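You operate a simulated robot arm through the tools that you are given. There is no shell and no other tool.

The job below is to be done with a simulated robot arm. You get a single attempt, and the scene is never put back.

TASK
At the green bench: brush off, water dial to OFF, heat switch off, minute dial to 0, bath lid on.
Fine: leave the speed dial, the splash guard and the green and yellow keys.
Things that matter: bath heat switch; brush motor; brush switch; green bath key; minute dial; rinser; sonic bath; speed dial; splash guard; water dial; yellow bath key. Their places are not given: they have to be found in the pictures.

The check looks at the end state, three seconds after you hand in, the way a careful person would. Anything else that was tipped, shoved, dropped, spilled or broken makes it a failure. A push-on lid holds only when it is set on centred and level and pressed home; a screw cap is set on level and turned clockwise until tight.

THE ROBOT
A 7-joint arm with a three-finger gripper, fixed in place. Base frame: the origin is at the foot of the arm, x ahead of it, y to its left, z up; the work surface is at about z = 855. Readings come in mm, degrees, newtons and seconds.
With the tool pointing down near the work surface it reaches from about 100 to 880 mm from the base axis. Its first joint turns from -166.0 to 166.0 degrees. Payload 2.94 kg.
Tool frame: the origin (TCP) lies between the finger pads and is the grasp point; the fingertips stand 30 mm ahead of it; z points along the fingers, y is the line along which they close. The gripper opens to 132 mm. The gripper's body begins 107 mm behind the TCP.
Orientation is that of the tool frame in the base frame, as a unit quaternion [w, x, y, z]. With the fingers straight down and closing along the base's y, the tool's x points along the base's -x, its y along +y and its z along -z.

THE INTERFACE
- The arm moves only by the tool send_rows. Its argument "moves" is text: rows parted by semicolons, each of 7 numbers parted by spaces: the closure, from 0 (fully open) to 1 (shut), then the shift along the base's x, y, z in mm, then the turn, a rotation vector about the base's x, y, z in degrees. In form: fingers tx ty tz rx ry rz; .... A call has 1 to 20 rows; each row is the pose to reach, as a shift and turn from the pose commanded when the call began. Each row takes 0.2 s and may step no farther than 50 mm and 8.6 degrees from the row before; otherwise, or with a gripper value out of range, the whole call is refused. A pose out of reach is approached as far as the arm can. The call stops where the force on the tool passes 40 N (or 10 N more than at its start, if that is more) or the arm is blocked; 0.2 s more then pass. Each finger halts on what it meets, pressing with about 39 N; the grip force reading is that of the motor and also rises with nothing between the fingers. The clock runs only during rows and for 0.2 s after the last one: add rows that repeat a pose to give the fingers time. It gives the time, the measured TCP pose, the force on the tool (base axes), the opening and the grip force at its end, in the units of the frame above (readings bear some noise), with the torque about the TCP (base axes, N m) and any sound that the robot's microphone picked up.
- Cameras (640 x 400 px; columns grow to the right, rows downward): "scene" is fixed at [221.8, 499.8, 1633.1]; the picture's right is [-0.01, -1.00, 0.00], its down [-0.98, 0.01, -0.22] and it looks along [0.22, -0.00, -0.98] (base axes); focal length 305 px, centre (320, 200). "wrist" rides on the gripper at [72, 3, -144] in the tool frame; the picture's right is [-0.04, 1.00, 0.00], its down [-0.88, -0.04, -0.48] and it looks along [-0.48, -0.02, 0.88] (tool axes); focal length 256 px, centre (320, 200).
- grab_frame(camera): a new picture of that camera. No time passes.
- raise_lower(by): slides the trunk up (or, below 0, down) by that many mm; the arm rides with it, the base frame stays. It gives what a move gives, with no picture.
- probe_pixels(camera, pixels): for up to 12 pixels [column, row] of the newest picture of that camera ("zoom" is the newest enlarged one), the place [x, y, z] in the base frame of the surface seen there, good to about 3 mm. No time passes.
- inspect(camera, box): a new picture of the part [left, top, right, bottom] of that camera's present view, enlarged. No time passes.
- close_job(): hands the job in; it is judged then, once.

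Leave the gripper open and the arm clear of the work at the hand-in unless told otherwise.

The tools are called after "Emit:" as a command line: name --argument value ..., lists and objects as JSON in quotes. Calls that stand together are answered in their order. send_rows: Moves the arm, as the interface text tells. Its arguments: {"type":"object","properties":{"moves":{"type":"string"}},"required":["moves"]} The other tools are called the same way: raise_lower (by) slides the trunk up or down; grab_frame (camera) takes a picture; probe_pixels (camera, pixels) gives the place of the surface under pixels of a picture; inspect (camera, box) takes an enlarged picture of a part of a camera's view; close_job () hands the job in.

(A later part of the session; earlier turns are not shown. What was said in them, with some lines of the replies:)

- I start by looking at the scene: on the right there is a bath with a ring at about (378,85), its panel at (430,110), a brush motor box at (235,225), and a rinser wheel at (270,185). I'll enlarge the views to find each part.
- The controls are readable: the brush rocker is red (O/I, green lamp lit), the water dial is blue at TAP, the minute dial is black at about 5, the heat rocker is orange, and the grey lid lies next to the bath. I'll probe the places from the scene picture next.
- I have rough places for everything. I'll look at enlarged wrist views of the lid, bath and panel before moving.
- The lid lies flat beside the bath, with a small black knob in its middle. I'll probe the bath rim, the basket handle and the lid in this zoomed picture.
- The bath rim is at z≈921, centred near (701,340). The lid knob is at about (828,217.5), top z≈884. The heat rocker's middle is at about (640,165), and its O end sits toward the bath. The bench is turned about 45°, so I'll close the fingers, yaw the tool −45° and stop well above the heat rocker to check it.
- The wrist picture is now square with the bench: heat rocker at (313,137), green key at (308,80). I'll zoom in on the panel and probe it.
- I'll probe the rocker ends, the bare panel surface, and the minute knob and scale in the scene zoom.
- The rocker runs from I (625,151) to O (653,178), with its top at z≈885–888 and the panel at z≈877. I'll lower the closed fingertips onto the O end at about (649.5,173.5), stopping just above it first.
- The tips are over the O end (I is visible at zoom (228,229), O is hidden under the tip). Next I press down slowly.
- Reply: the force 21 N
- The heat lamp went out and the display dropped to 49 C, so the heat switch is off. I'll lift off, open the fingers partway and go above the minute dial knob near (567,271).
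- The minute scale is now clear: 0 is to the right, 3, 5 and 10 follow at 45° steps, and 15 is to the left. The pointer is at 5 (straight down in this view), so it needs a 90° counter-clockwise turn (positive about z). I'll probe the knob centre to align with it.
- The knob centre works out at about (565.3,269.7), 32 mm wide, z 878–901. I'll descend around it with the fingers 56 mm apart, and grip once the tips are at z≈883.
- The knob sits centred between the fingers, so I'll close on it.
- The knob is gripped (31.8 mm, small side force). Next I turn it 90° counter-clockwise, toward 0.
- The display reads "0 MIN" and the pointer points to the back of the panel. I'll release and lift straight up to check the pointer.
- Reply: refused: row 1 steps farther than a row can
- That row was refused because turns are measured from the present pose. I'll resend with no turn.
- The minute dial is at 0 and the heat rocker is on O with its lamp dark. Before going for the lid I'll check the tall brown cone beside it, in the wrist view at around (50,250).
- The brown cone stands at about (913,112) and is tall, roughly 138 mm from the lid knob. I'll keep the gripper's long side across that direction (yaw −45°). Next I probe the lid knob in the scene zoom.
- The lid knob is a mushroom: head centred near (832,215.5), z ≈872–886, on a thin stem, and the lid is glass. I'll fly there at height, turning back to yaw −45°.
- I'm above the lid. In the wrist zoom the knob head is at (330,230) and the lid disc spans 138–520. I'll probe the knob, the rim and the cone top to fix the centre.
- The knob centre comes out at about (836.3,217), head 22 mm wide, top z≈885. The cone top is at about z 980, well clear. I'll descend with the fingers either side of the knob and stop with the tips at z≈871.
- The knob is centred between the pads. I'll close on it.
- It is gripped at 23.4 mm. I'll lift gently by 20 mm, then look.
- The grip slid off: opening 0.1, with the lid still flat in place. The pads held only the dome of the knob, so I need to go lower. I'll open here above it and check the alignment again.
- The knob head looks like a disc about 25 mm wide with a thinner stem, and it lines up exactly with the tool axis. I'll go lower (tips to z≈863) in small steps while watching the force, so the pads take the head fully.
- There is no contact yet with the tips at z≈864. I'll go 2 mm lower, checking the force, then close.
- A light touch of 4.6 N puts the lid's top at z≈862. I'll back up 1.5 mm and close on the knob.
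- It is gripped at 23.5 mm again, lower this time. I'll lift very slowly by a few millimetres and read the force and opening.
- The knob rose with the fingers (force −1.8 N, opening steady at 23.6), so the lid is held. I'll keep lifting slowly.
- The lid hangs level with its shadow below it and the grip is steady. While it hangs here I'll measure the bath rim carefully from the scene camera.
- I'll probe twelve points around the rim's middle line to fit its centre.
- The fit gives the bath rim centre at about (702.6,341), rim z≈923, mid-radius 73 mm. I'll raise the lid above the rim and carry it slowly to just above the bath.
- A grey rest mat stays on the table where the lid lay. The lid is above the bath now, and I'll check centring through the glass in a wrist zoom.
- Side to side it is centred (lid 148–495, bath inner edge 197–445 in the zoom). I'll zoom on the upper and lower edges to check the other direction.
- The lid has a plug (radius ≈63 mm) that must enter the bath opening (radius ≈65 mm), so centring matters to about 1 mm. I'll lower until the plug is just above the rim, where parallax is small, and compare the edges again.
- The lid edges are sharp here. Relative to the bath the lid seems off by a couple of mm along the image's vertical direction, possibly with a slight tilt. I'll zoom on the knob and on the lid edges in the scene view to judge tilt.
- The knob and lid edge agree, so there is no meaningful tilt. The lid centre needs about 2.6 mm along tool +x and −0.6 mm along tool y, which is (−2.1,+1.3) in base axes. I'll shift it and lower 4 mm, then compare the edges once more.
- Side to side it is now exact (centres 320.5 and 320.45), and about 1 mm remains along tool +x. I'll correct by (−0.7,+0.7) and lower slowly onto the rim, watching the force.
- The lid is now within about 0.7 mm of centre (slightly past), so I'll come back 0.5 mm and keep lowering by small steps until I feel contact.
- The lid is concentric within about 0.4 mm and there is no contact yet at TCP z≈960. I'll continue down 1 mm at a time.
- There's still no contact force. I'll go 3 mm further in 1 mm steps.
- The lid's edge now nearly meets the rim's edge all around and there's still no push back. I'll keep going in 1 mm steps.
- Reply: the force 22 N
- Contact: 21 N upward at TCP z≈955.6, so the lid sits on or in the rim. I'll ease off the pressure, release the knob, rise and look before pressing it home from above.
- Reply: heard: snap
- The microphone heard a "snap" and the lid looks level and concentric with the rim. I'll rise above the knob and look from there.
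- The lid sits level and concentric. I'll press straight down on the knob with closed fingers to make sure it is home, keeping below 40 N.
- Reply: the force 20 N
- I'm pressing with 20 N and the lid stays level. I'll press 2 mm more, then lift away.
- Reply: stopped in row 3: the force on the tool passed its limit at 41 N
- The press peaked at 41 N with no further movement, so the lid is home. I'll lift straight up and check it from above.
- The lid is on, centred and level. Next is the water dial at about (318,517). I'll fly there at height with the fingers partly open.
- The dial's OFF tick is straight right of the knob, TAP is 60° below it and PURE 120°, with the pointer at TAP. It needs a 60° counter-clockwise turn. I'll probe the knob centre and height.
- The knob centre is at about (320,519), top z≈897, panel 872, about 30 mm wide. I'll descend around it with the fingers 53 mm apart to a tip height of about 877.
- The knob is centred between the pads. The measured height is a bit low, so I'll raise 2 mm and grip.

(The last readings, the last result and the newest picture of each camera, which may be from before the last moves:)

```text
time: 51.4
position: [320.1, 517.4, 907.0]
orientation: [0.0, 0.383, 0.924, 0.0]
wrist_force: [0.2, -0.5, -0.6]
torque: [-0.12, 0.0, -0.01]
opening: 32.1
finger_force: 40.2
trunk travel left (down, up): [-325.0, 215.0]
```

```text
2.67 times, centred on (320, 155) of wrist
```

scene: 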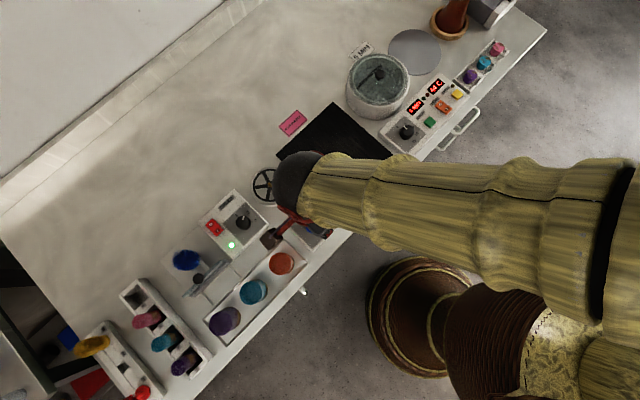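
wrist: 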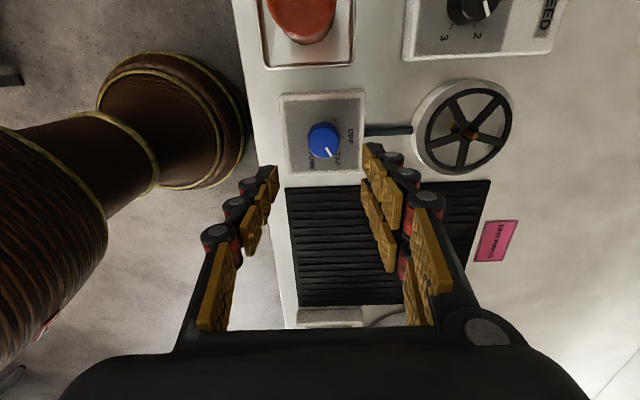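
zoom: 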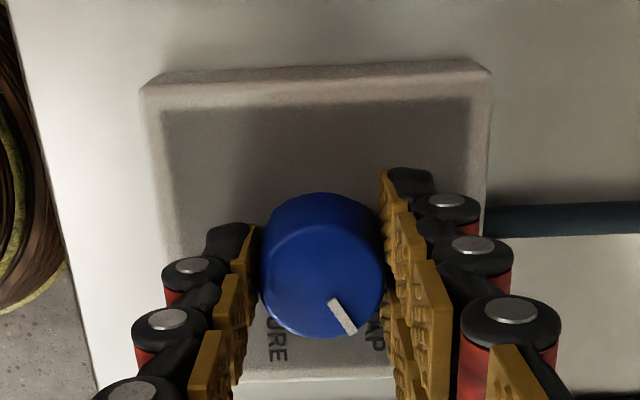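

It is gripped at 32 mm with almost no side force. I'll turn it 60° counter-clockwise.

Emit:
send_rows --moves "1 0 0 0 0 0 6; 1 0 0 0 0 0 12; 1 0 0 0 0 0 18; 1 0 0 0 0 0 24; 1 0 0 0 0 0 30; 1 0 0 0 0 0 36; 1 0 0 0 0 0 42; 1 0 0 0 0 0 48; 1 0 0 0 0 0 54; 1 0 0 0 0 0 60; 1 0 0 0 0 0 61; 1 0 0 0 0 0 60"

Emit:
inspect --camera "wrist" --box '[220, 80, 420, 230]'

```text
time: 54.0
position: [320.6, 518.1, 905.5]
orientation: [-0.001, -0.131, 0.991, 0.0]
wrist_force: [12.2, -7.2, -5.6]
torque: [-0.12, -0.3, -0.03]
opening: 31.9
finger_force: 45.3
trunk travel left (down, up): [-325.0, 215.0]
```

```text
2.67 times, centred on (320, 155) of wrist
```

zoom: 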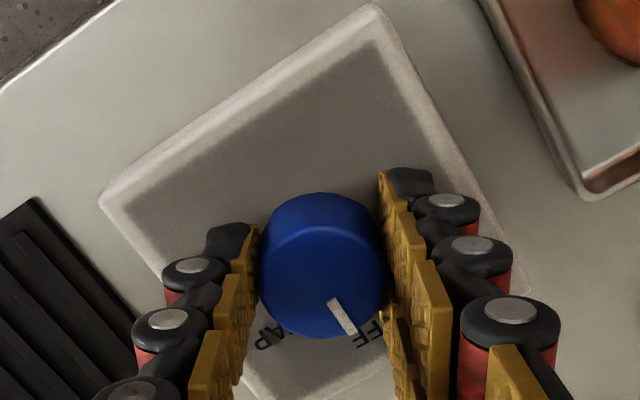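

The pointer is now at the OFF lettering. I'll release, lift and verify.

Emit:
send_rows --moves "0.6 0 0 0 0 0 0; 0.6 0 0 0 0 0 0; 0.6 0 0 0 0 0 0; 0.6 0 0 30 0 0 0; 0.6 0 0 70 0 0 0; 0.6 0 0 105 0 0 0; 0.6 0 0 105 0 0 0"

Emit:
inspect --camera "wrist" --box '[240, 80, 400, 200]'

Emit:
grab_frame --camera "wrist"

```text
time: 55.5
position: [319.5, 518.4, 1010.9]
orientation: [0.0, -0.131, 0.991, 0.0]
wrist_force: [-0.1, -0.2, -0.3]
torque: [0.0, -0.01, -0.01]
opening: 52.7
finger_force: 0.0
trunk travel left (down, up): [-325.0, 215.0]
```

```text
3.33 times, centred on (320, 140) of wrist
```

zoom: 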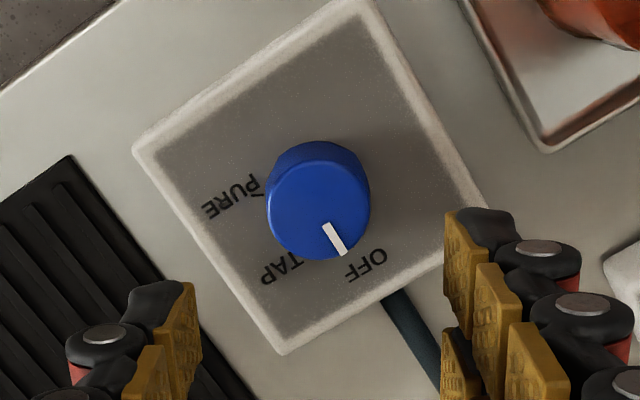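

```text
taken
```

wrist: 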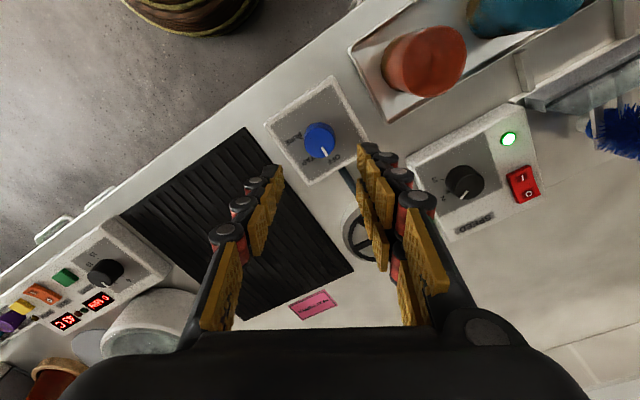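

The water dial points at OFF. Next is the brush switch: the red rocker near (317,755), green lamp lit. I'll close the fingers, yaw to +45° and move above its O end.

Emit:
send_rows --moves "1 1 30 0 0 0 3.75; 1 2 60 0 0 0 7.5; 1 3 90 0 0 0 11.25; 1 4 120 0 0 0 15; 1 5 150 0 0 0 18.75; 1 6 180 0 0 0 22.5; 1 7 212 0 0 0 26.25; 1 8 243 0 0 0 30; 1 8 243 0 0 0 30"

Emit:
grab_frame --camera "wrist"

Emit:
inspect --camera "wrist" --box '[240, 60, 400, 190]'

Emit:
inspect --camera "scene" --box '[160, 150, 360, 290]'

```text
time: 57.5
position: [327.5, 762.3, 1012.9]
orientation: [-0.001, -0.384, 0.924, 0.0]
wrist_force: [0.6, -0.4, 0.5]
torque: [0.0, 0.01, 0.0]
opening: 0.1
finger_force: 28.8
trunk travel left (down, up): [-325.0, 215.0]
```

```text
taken
```

wrist: 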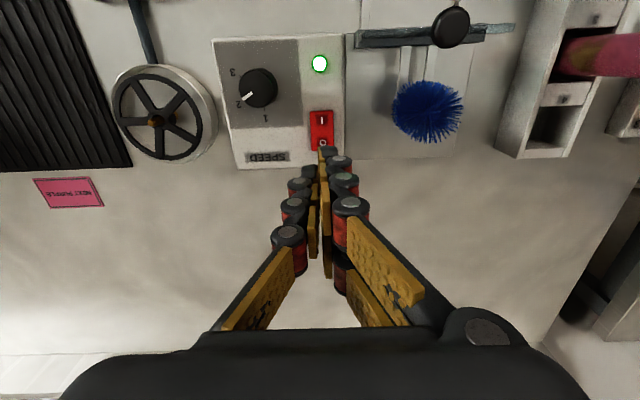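

```text
3.08 times, centred on (320, 125) of wrist
```

zoom: 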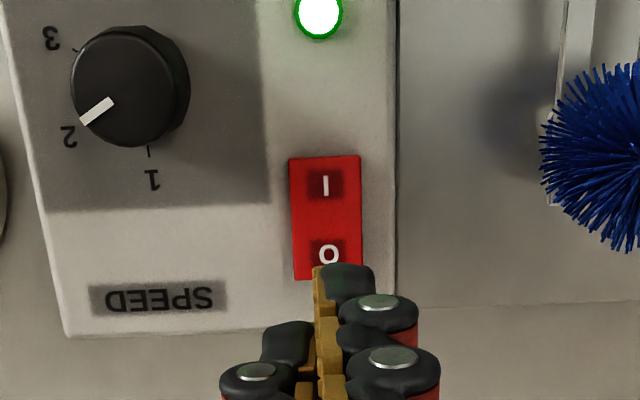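

```text
2.86 times, centred on (260, 220) of scene
```

zoom: 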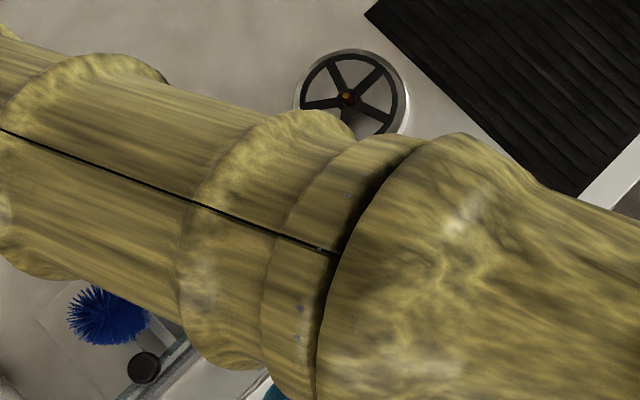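

I'll take the wrist zoom again and probe the rocker's ends and height, with the brush edge for clearance.

Emit:
inspect --camera "wrist" --box '[240, 60, 400, 190]'

Emit:
probe_pixels --camera "zoom" --pixels '[[325, 185], [328, 252], [300, 165], [350, 165], [300, 272], [325, 220], [250, 260], [380, 260], [600, 160], [545, 170], [320, 12], [345, 280]]'

Emit:
probe_pixels --camera "wrist" --pixels '[[425, 110], [460, 110], [395, 110], [450, 25], [412, 60], [258, 87]]'

```text
3.08 times, centred on (320, 125) of wrist
```

zoom: 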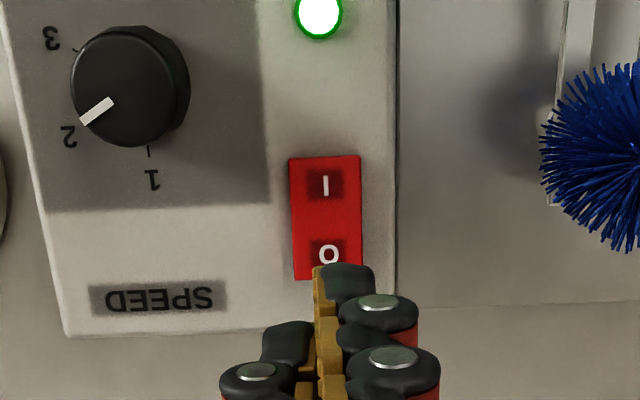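

```text
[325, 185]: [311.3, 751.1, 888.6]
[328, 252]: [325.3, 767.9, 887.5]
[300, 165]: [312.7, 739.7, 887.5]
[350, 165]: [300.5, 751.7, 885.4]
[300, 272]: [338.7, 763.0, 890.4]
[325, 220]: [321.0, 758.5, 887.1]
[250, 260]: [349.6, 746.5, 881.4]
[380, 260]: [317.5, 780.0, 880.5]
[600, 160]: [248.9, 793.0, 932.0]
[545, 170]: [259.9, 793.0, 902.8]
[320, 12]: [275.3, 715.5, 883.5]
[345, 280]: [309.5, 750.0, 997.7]
```

```text
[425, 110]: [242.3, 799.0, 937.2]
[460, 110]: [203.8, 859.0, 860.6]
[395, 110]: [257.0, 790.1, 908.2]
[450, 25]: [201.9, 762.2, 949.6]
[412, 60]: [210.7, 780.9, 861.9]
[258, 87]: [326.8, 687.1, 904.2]
```

The rocker's centre is at about (319.7,757.4), O end toward (333,769), top z≈888. For the heat switch the pose that worked had the closing axis along the rocker (yaw −45°), so I'll turn back to that at height and stand over (330,767.7).

Emit:
send_rows --moves "1 0 0 0 0 0 -7.5; 1 0 0 0 0 0 -15; 1 0 0 0 0 0 -22.5; 1 0 0 0 0 0 -30; 1 0 0 0 0 0 -37.5; 1 0 0 0 0 0 -45; 1 0 0 0 0 0 -52.5; 1 0 0 0 0 0 -60; 1 0 0 0 0 0 -67.5; 1 1 3 0 0 0 -75; 1 2 5.7 0 0 0 -82.5; 1 2 5.7 0 0 0 -90; 1 2 5.7 -40 0 0 -90; 1 2 5.7 -70 0 0 -90; 1 2 5.7 -85 0 0 -90; 1 2 5.7 -85 0 0 -90"

Emit:
inspect --camera "wrist" --box '[220, 90, 420, 230]'

Emit:
grab_frame --camera "wrist"

Emit:
grab_frame --camera "scene"

```text
time: 61.0
position: [330.2, 767.6, 925.7]
orientation: [0.0, 0.382, 0.924, 0.0]
wrist_force: [0.6, -0.7, 1.5]
torque: [0.0, 0.02, 0.0]
opening: 0.0
finger_force: 28.9
trunk travel left (down, up): [-325.0, 215.0]
```

```text
2.86 times, centred on (320, 160) of wrist
```

zoom: 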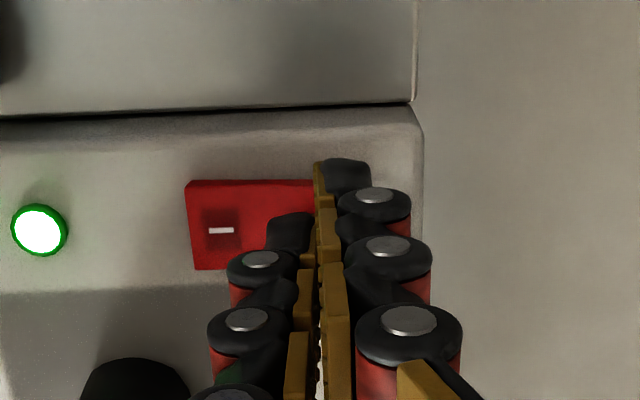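

```text
taken
```

wrist: 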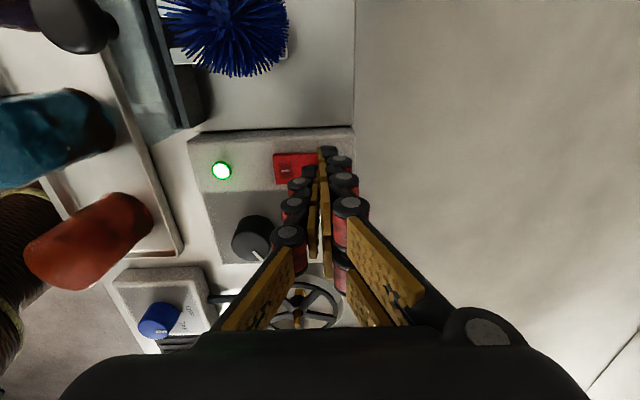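

```text
taken
```

scene: 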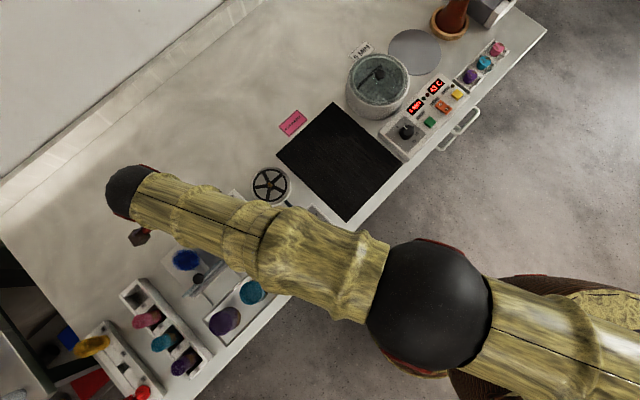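

The alignment matches the heat switch: I is visible at zoom (221,230) and the tips stand over O. I'll press down slowly.

Emit:
send_rows --moves "1 0 0 -4 0 0 0; 1 0 0 -7 0 0 0; 1 0 0 -9 0 0 0; 1 0 0 -11 0 0 0; 1 0 0 -12 0 0 0; 1 0 0 -13 0 0 0; 1 0 0 -14 0 0 0; 1 0 0 -15 0 0 0; 1 0 0 -16 0 0 0"

Emit:
inspect --camera "wrist" --box '[220, 90, 420, 230]'

```text
time: 63.0
position: [329.6, 767.9, 915.4]
orientation: [0.0, 0.382, 0.924, 0.003]
wrist_force: [4.0, -0.7, 29.6]
torque: [-0.22, 0.01, 0.04]
opening: 0.3
finger_force: 28.5
trunk travel left (down, up): [-325.0, 215.0]
```

```text
2.86 times, centred on (320, 160) of wrist
```

zoom: 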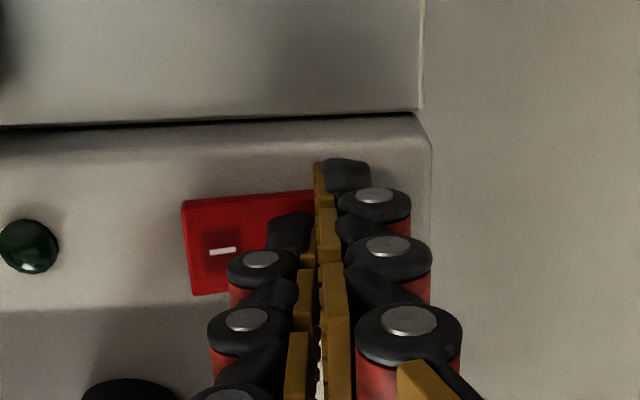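

The brush lamp went dark, so the brush is off. I'll lift straight up and then fly back to the clear start place, opening the gripper on the way.

Emit:
send_rows --moves "1 0 0 20 0 0 0; 1 0 0 60 0 0 0; 1 0 0 105 0 0 0; 1 0 0 150 0 0 0; 1 0 0 195 0 0 0; 1 0 0 235 0 0 0"

Emit:
grab_frame --camera "wrist"

Emit:
inspect --camera "wrist" --box '[180, 30, 400, 200]'

```text
time: 64.3
position: [330.0, 767.2, 1144.5]
orientation: [-0.001, 0.383, 0.924, -0.001]
wrist_force: [-0.8, -0.2, -0.7]
torque: [0.01, 0.0, 0.01]
opening: 0.1
finger_force: 28.4
trunk travel left (down, up): [-325.0, 215.0]
```

```text
taken
```

wrist: 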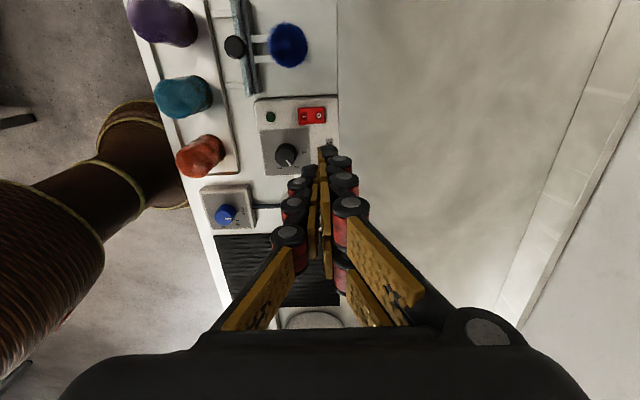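

```text
2.35 times, centred on (290, 115) of wrist
```

zoom: 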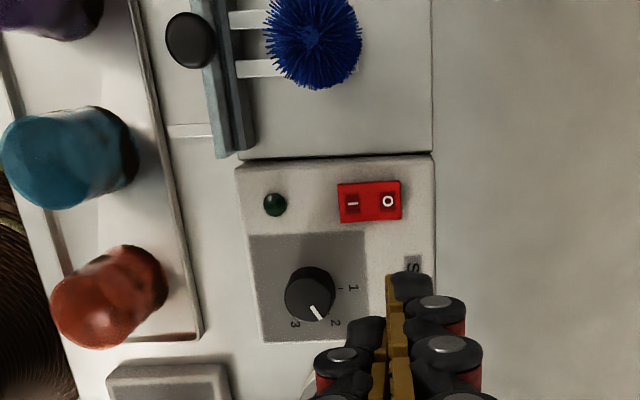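

The brush lamp is dark and the speed dial is still at 2. I'll return to the start area and open the gripper.

Emit:
send_rows --moves "0.8 14 -38 2 0 0 4; 0.6 28 -76 4 0 0 8; 0.4 42 -114 6 0 0 12; 0.2 57 -152 8 0 0 16; 0 71 -190 8 0 0 20; 0 85 -228 8 0 0 24; 0 100 -266 8 0 0 28; 0 114 -304 8 0 0 32; 0 128 -342 8 0 0 36; 0 142 -380 8 0 0 40; 0 157 -420 8 0 0 43; 0 174 -460 8 0 0 45; 0 174 -460 8 0 0 45"

Emit:
grab_frame --camera "scene"

Emit:
inspect --camera "scene" --box '[330, 20, 530, 160]'

Emit:
inspect --camera "scene" --box '[160, 150, 360, 290]'

Emit:
inspect --camera "scene" --box '[0, 240, 260, 400]'

Emit:
inspect --camera "wrist" --box '[200, 100, 420, 260]'

```text
time: 67.2
position: [503.2, 306.8, 1154.4]
orientation: [0.0, -0.001, 1.0, 0.0]
wrist_force: [0.7, 0.4, 0.4]
torque: [0.01, 0.0, 0.0]
opening: 131.9
finger_force: 0.0
trunk travel left (down, up): [-325.0, 215.0]
```

```text
taken
```

scene: 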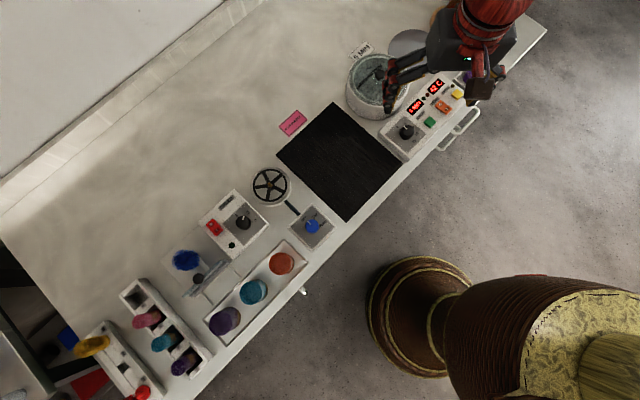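

```text
2.86 times, centred on (430, 90) of scene
```

zoom: 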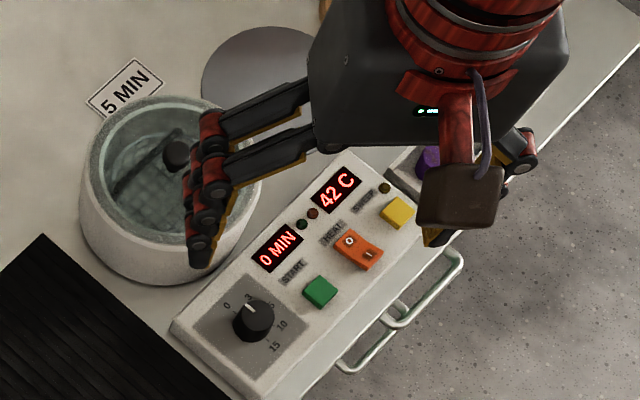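

```text
2.86 times, centred on (260, 220) of scene
```

zoom: 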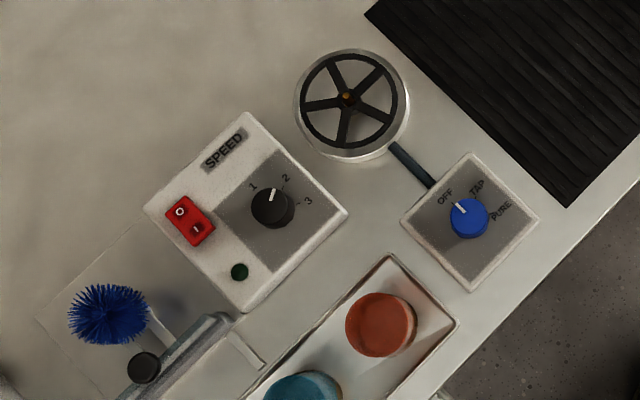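

```text
2.46 times, centred on (130, 320) of scene
```

zoom: 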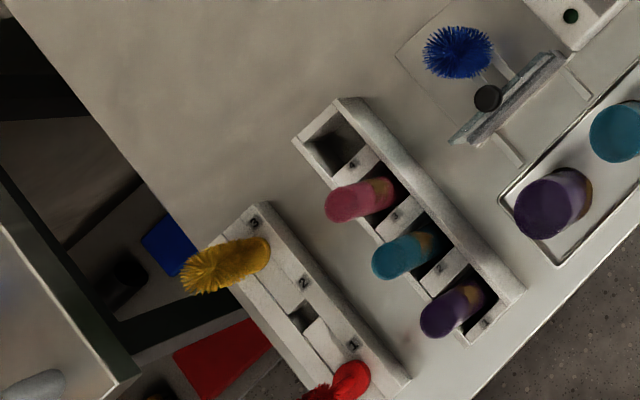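

```text
2.50 times, centred on (310, 180) of wrist
```

zoom: 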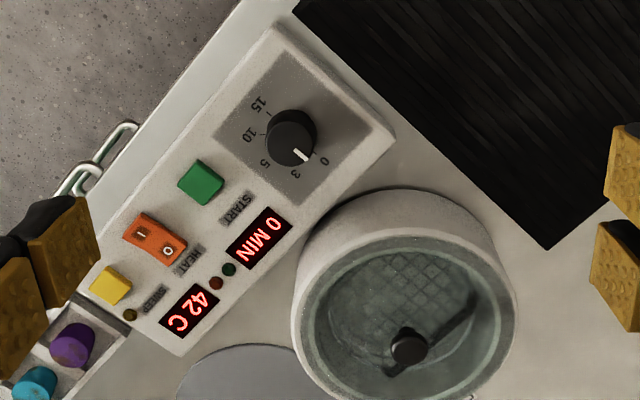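

Everything reads right: 0 MIN, heat lamp dark and cooling (42 C), lid on, water pointer at OFF, brush lamp dark, and everything else unchanged. I'll zoom once more on both dials and the lid to be sure of the pointers.

Emit:
inspect --camera "scene" --box '[385, 110, 430, 150]'

Emit:
inspect --camera "scene" --box '[285, 205, 340, 250]'

Emit:
inspect --camera "wrist" --box '[265, 105, 345, 165]'

Emit:
inspect --camera "wrist" --box '[290, 170, 410, 270]'

Emit:
inspect --camera "scene" --box '[195, 205, 255, 255]'

```text
10.00 times, centred on (408, 130) of scene
```

zoom: 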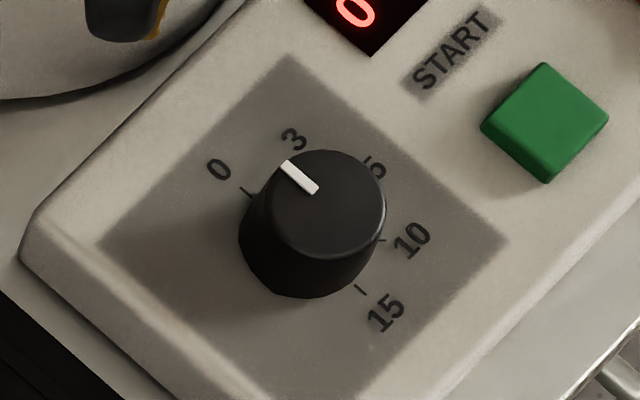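

```text
8.89 times, centred on (312, 228) of scene
```

zoom: 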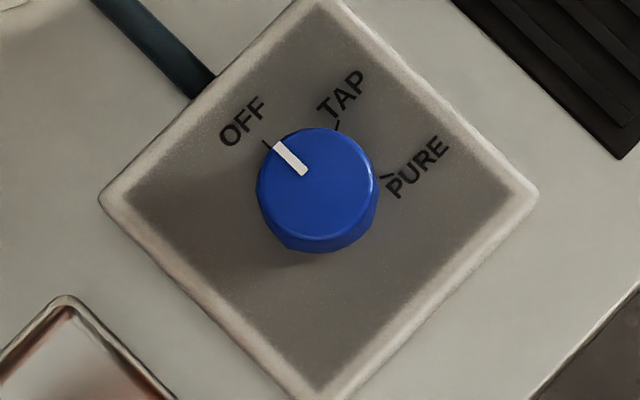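

```text
6.67 times, centred on (305, 135) of wrist
```

zoom: 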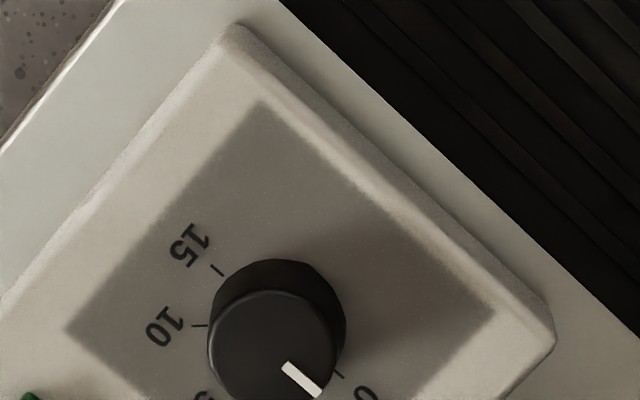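

```text
4.00 times, centred on (350, 220) of wrist
```

zoom: 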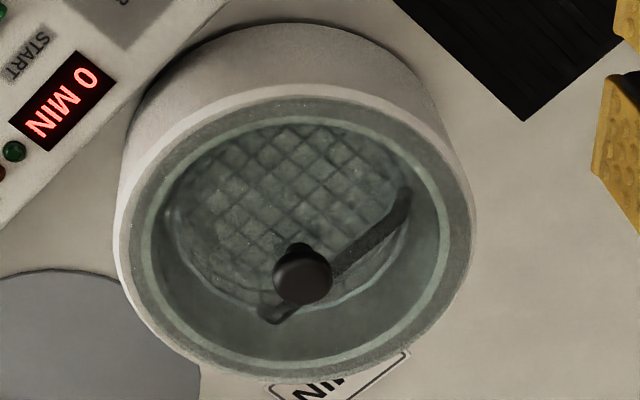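

```text
8.00 times, centred on (225, 230) of scene
```

zoom: 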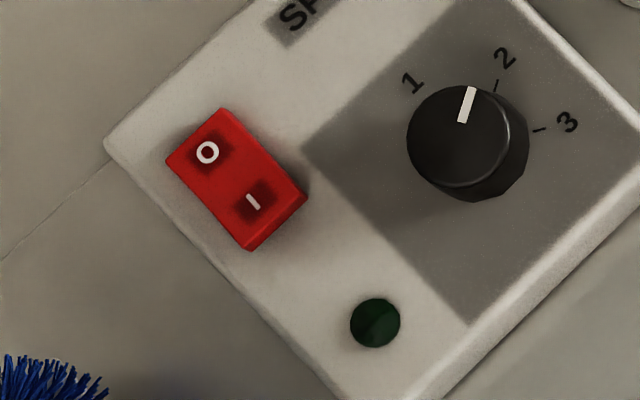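

Pointers confirmed: the minute dial is at 0 and the water dial at OFF. Both rockers are on O with their lamps dark, and the lid is seated and centred; it snapped, then took a 41 N press without moving. The speed dial, keys and splash guard were left alone. The gripper is open and well above the work, so I hand in.

Emit:
close_job

```text
The job is handed in.
```

All five things at the green bench are done, and I've handed the job in. The check hasn't reported back yet.

- **Brush:** switched off. The rocker is on O and its green lamp is dark.
- **Water dial:** turned from TAP to OFF.
- **Heat switch:** off. The rocker is on O, its lamp is dark, and the bath had cooled from 50 °C to 42 °C by the last look.
- **Minute dial:** turned from 5 to 0, and the display reads "0 MIN".
- **Bath lid:** on, centred and level. I heard it snap in, and it didn't move when I then pressed with 41 N.

My first grip on the lid's knob slipped off, but the lid stayed flat on its mat. I gripped lower and carried it over without trouble.

I left the speed dial (still at 2), the splash guard and the green and yellow keys alone. Nothing looked tipped, moved or spilled in the last pictures. The gripper is open and the arm is clear, back near where it started.
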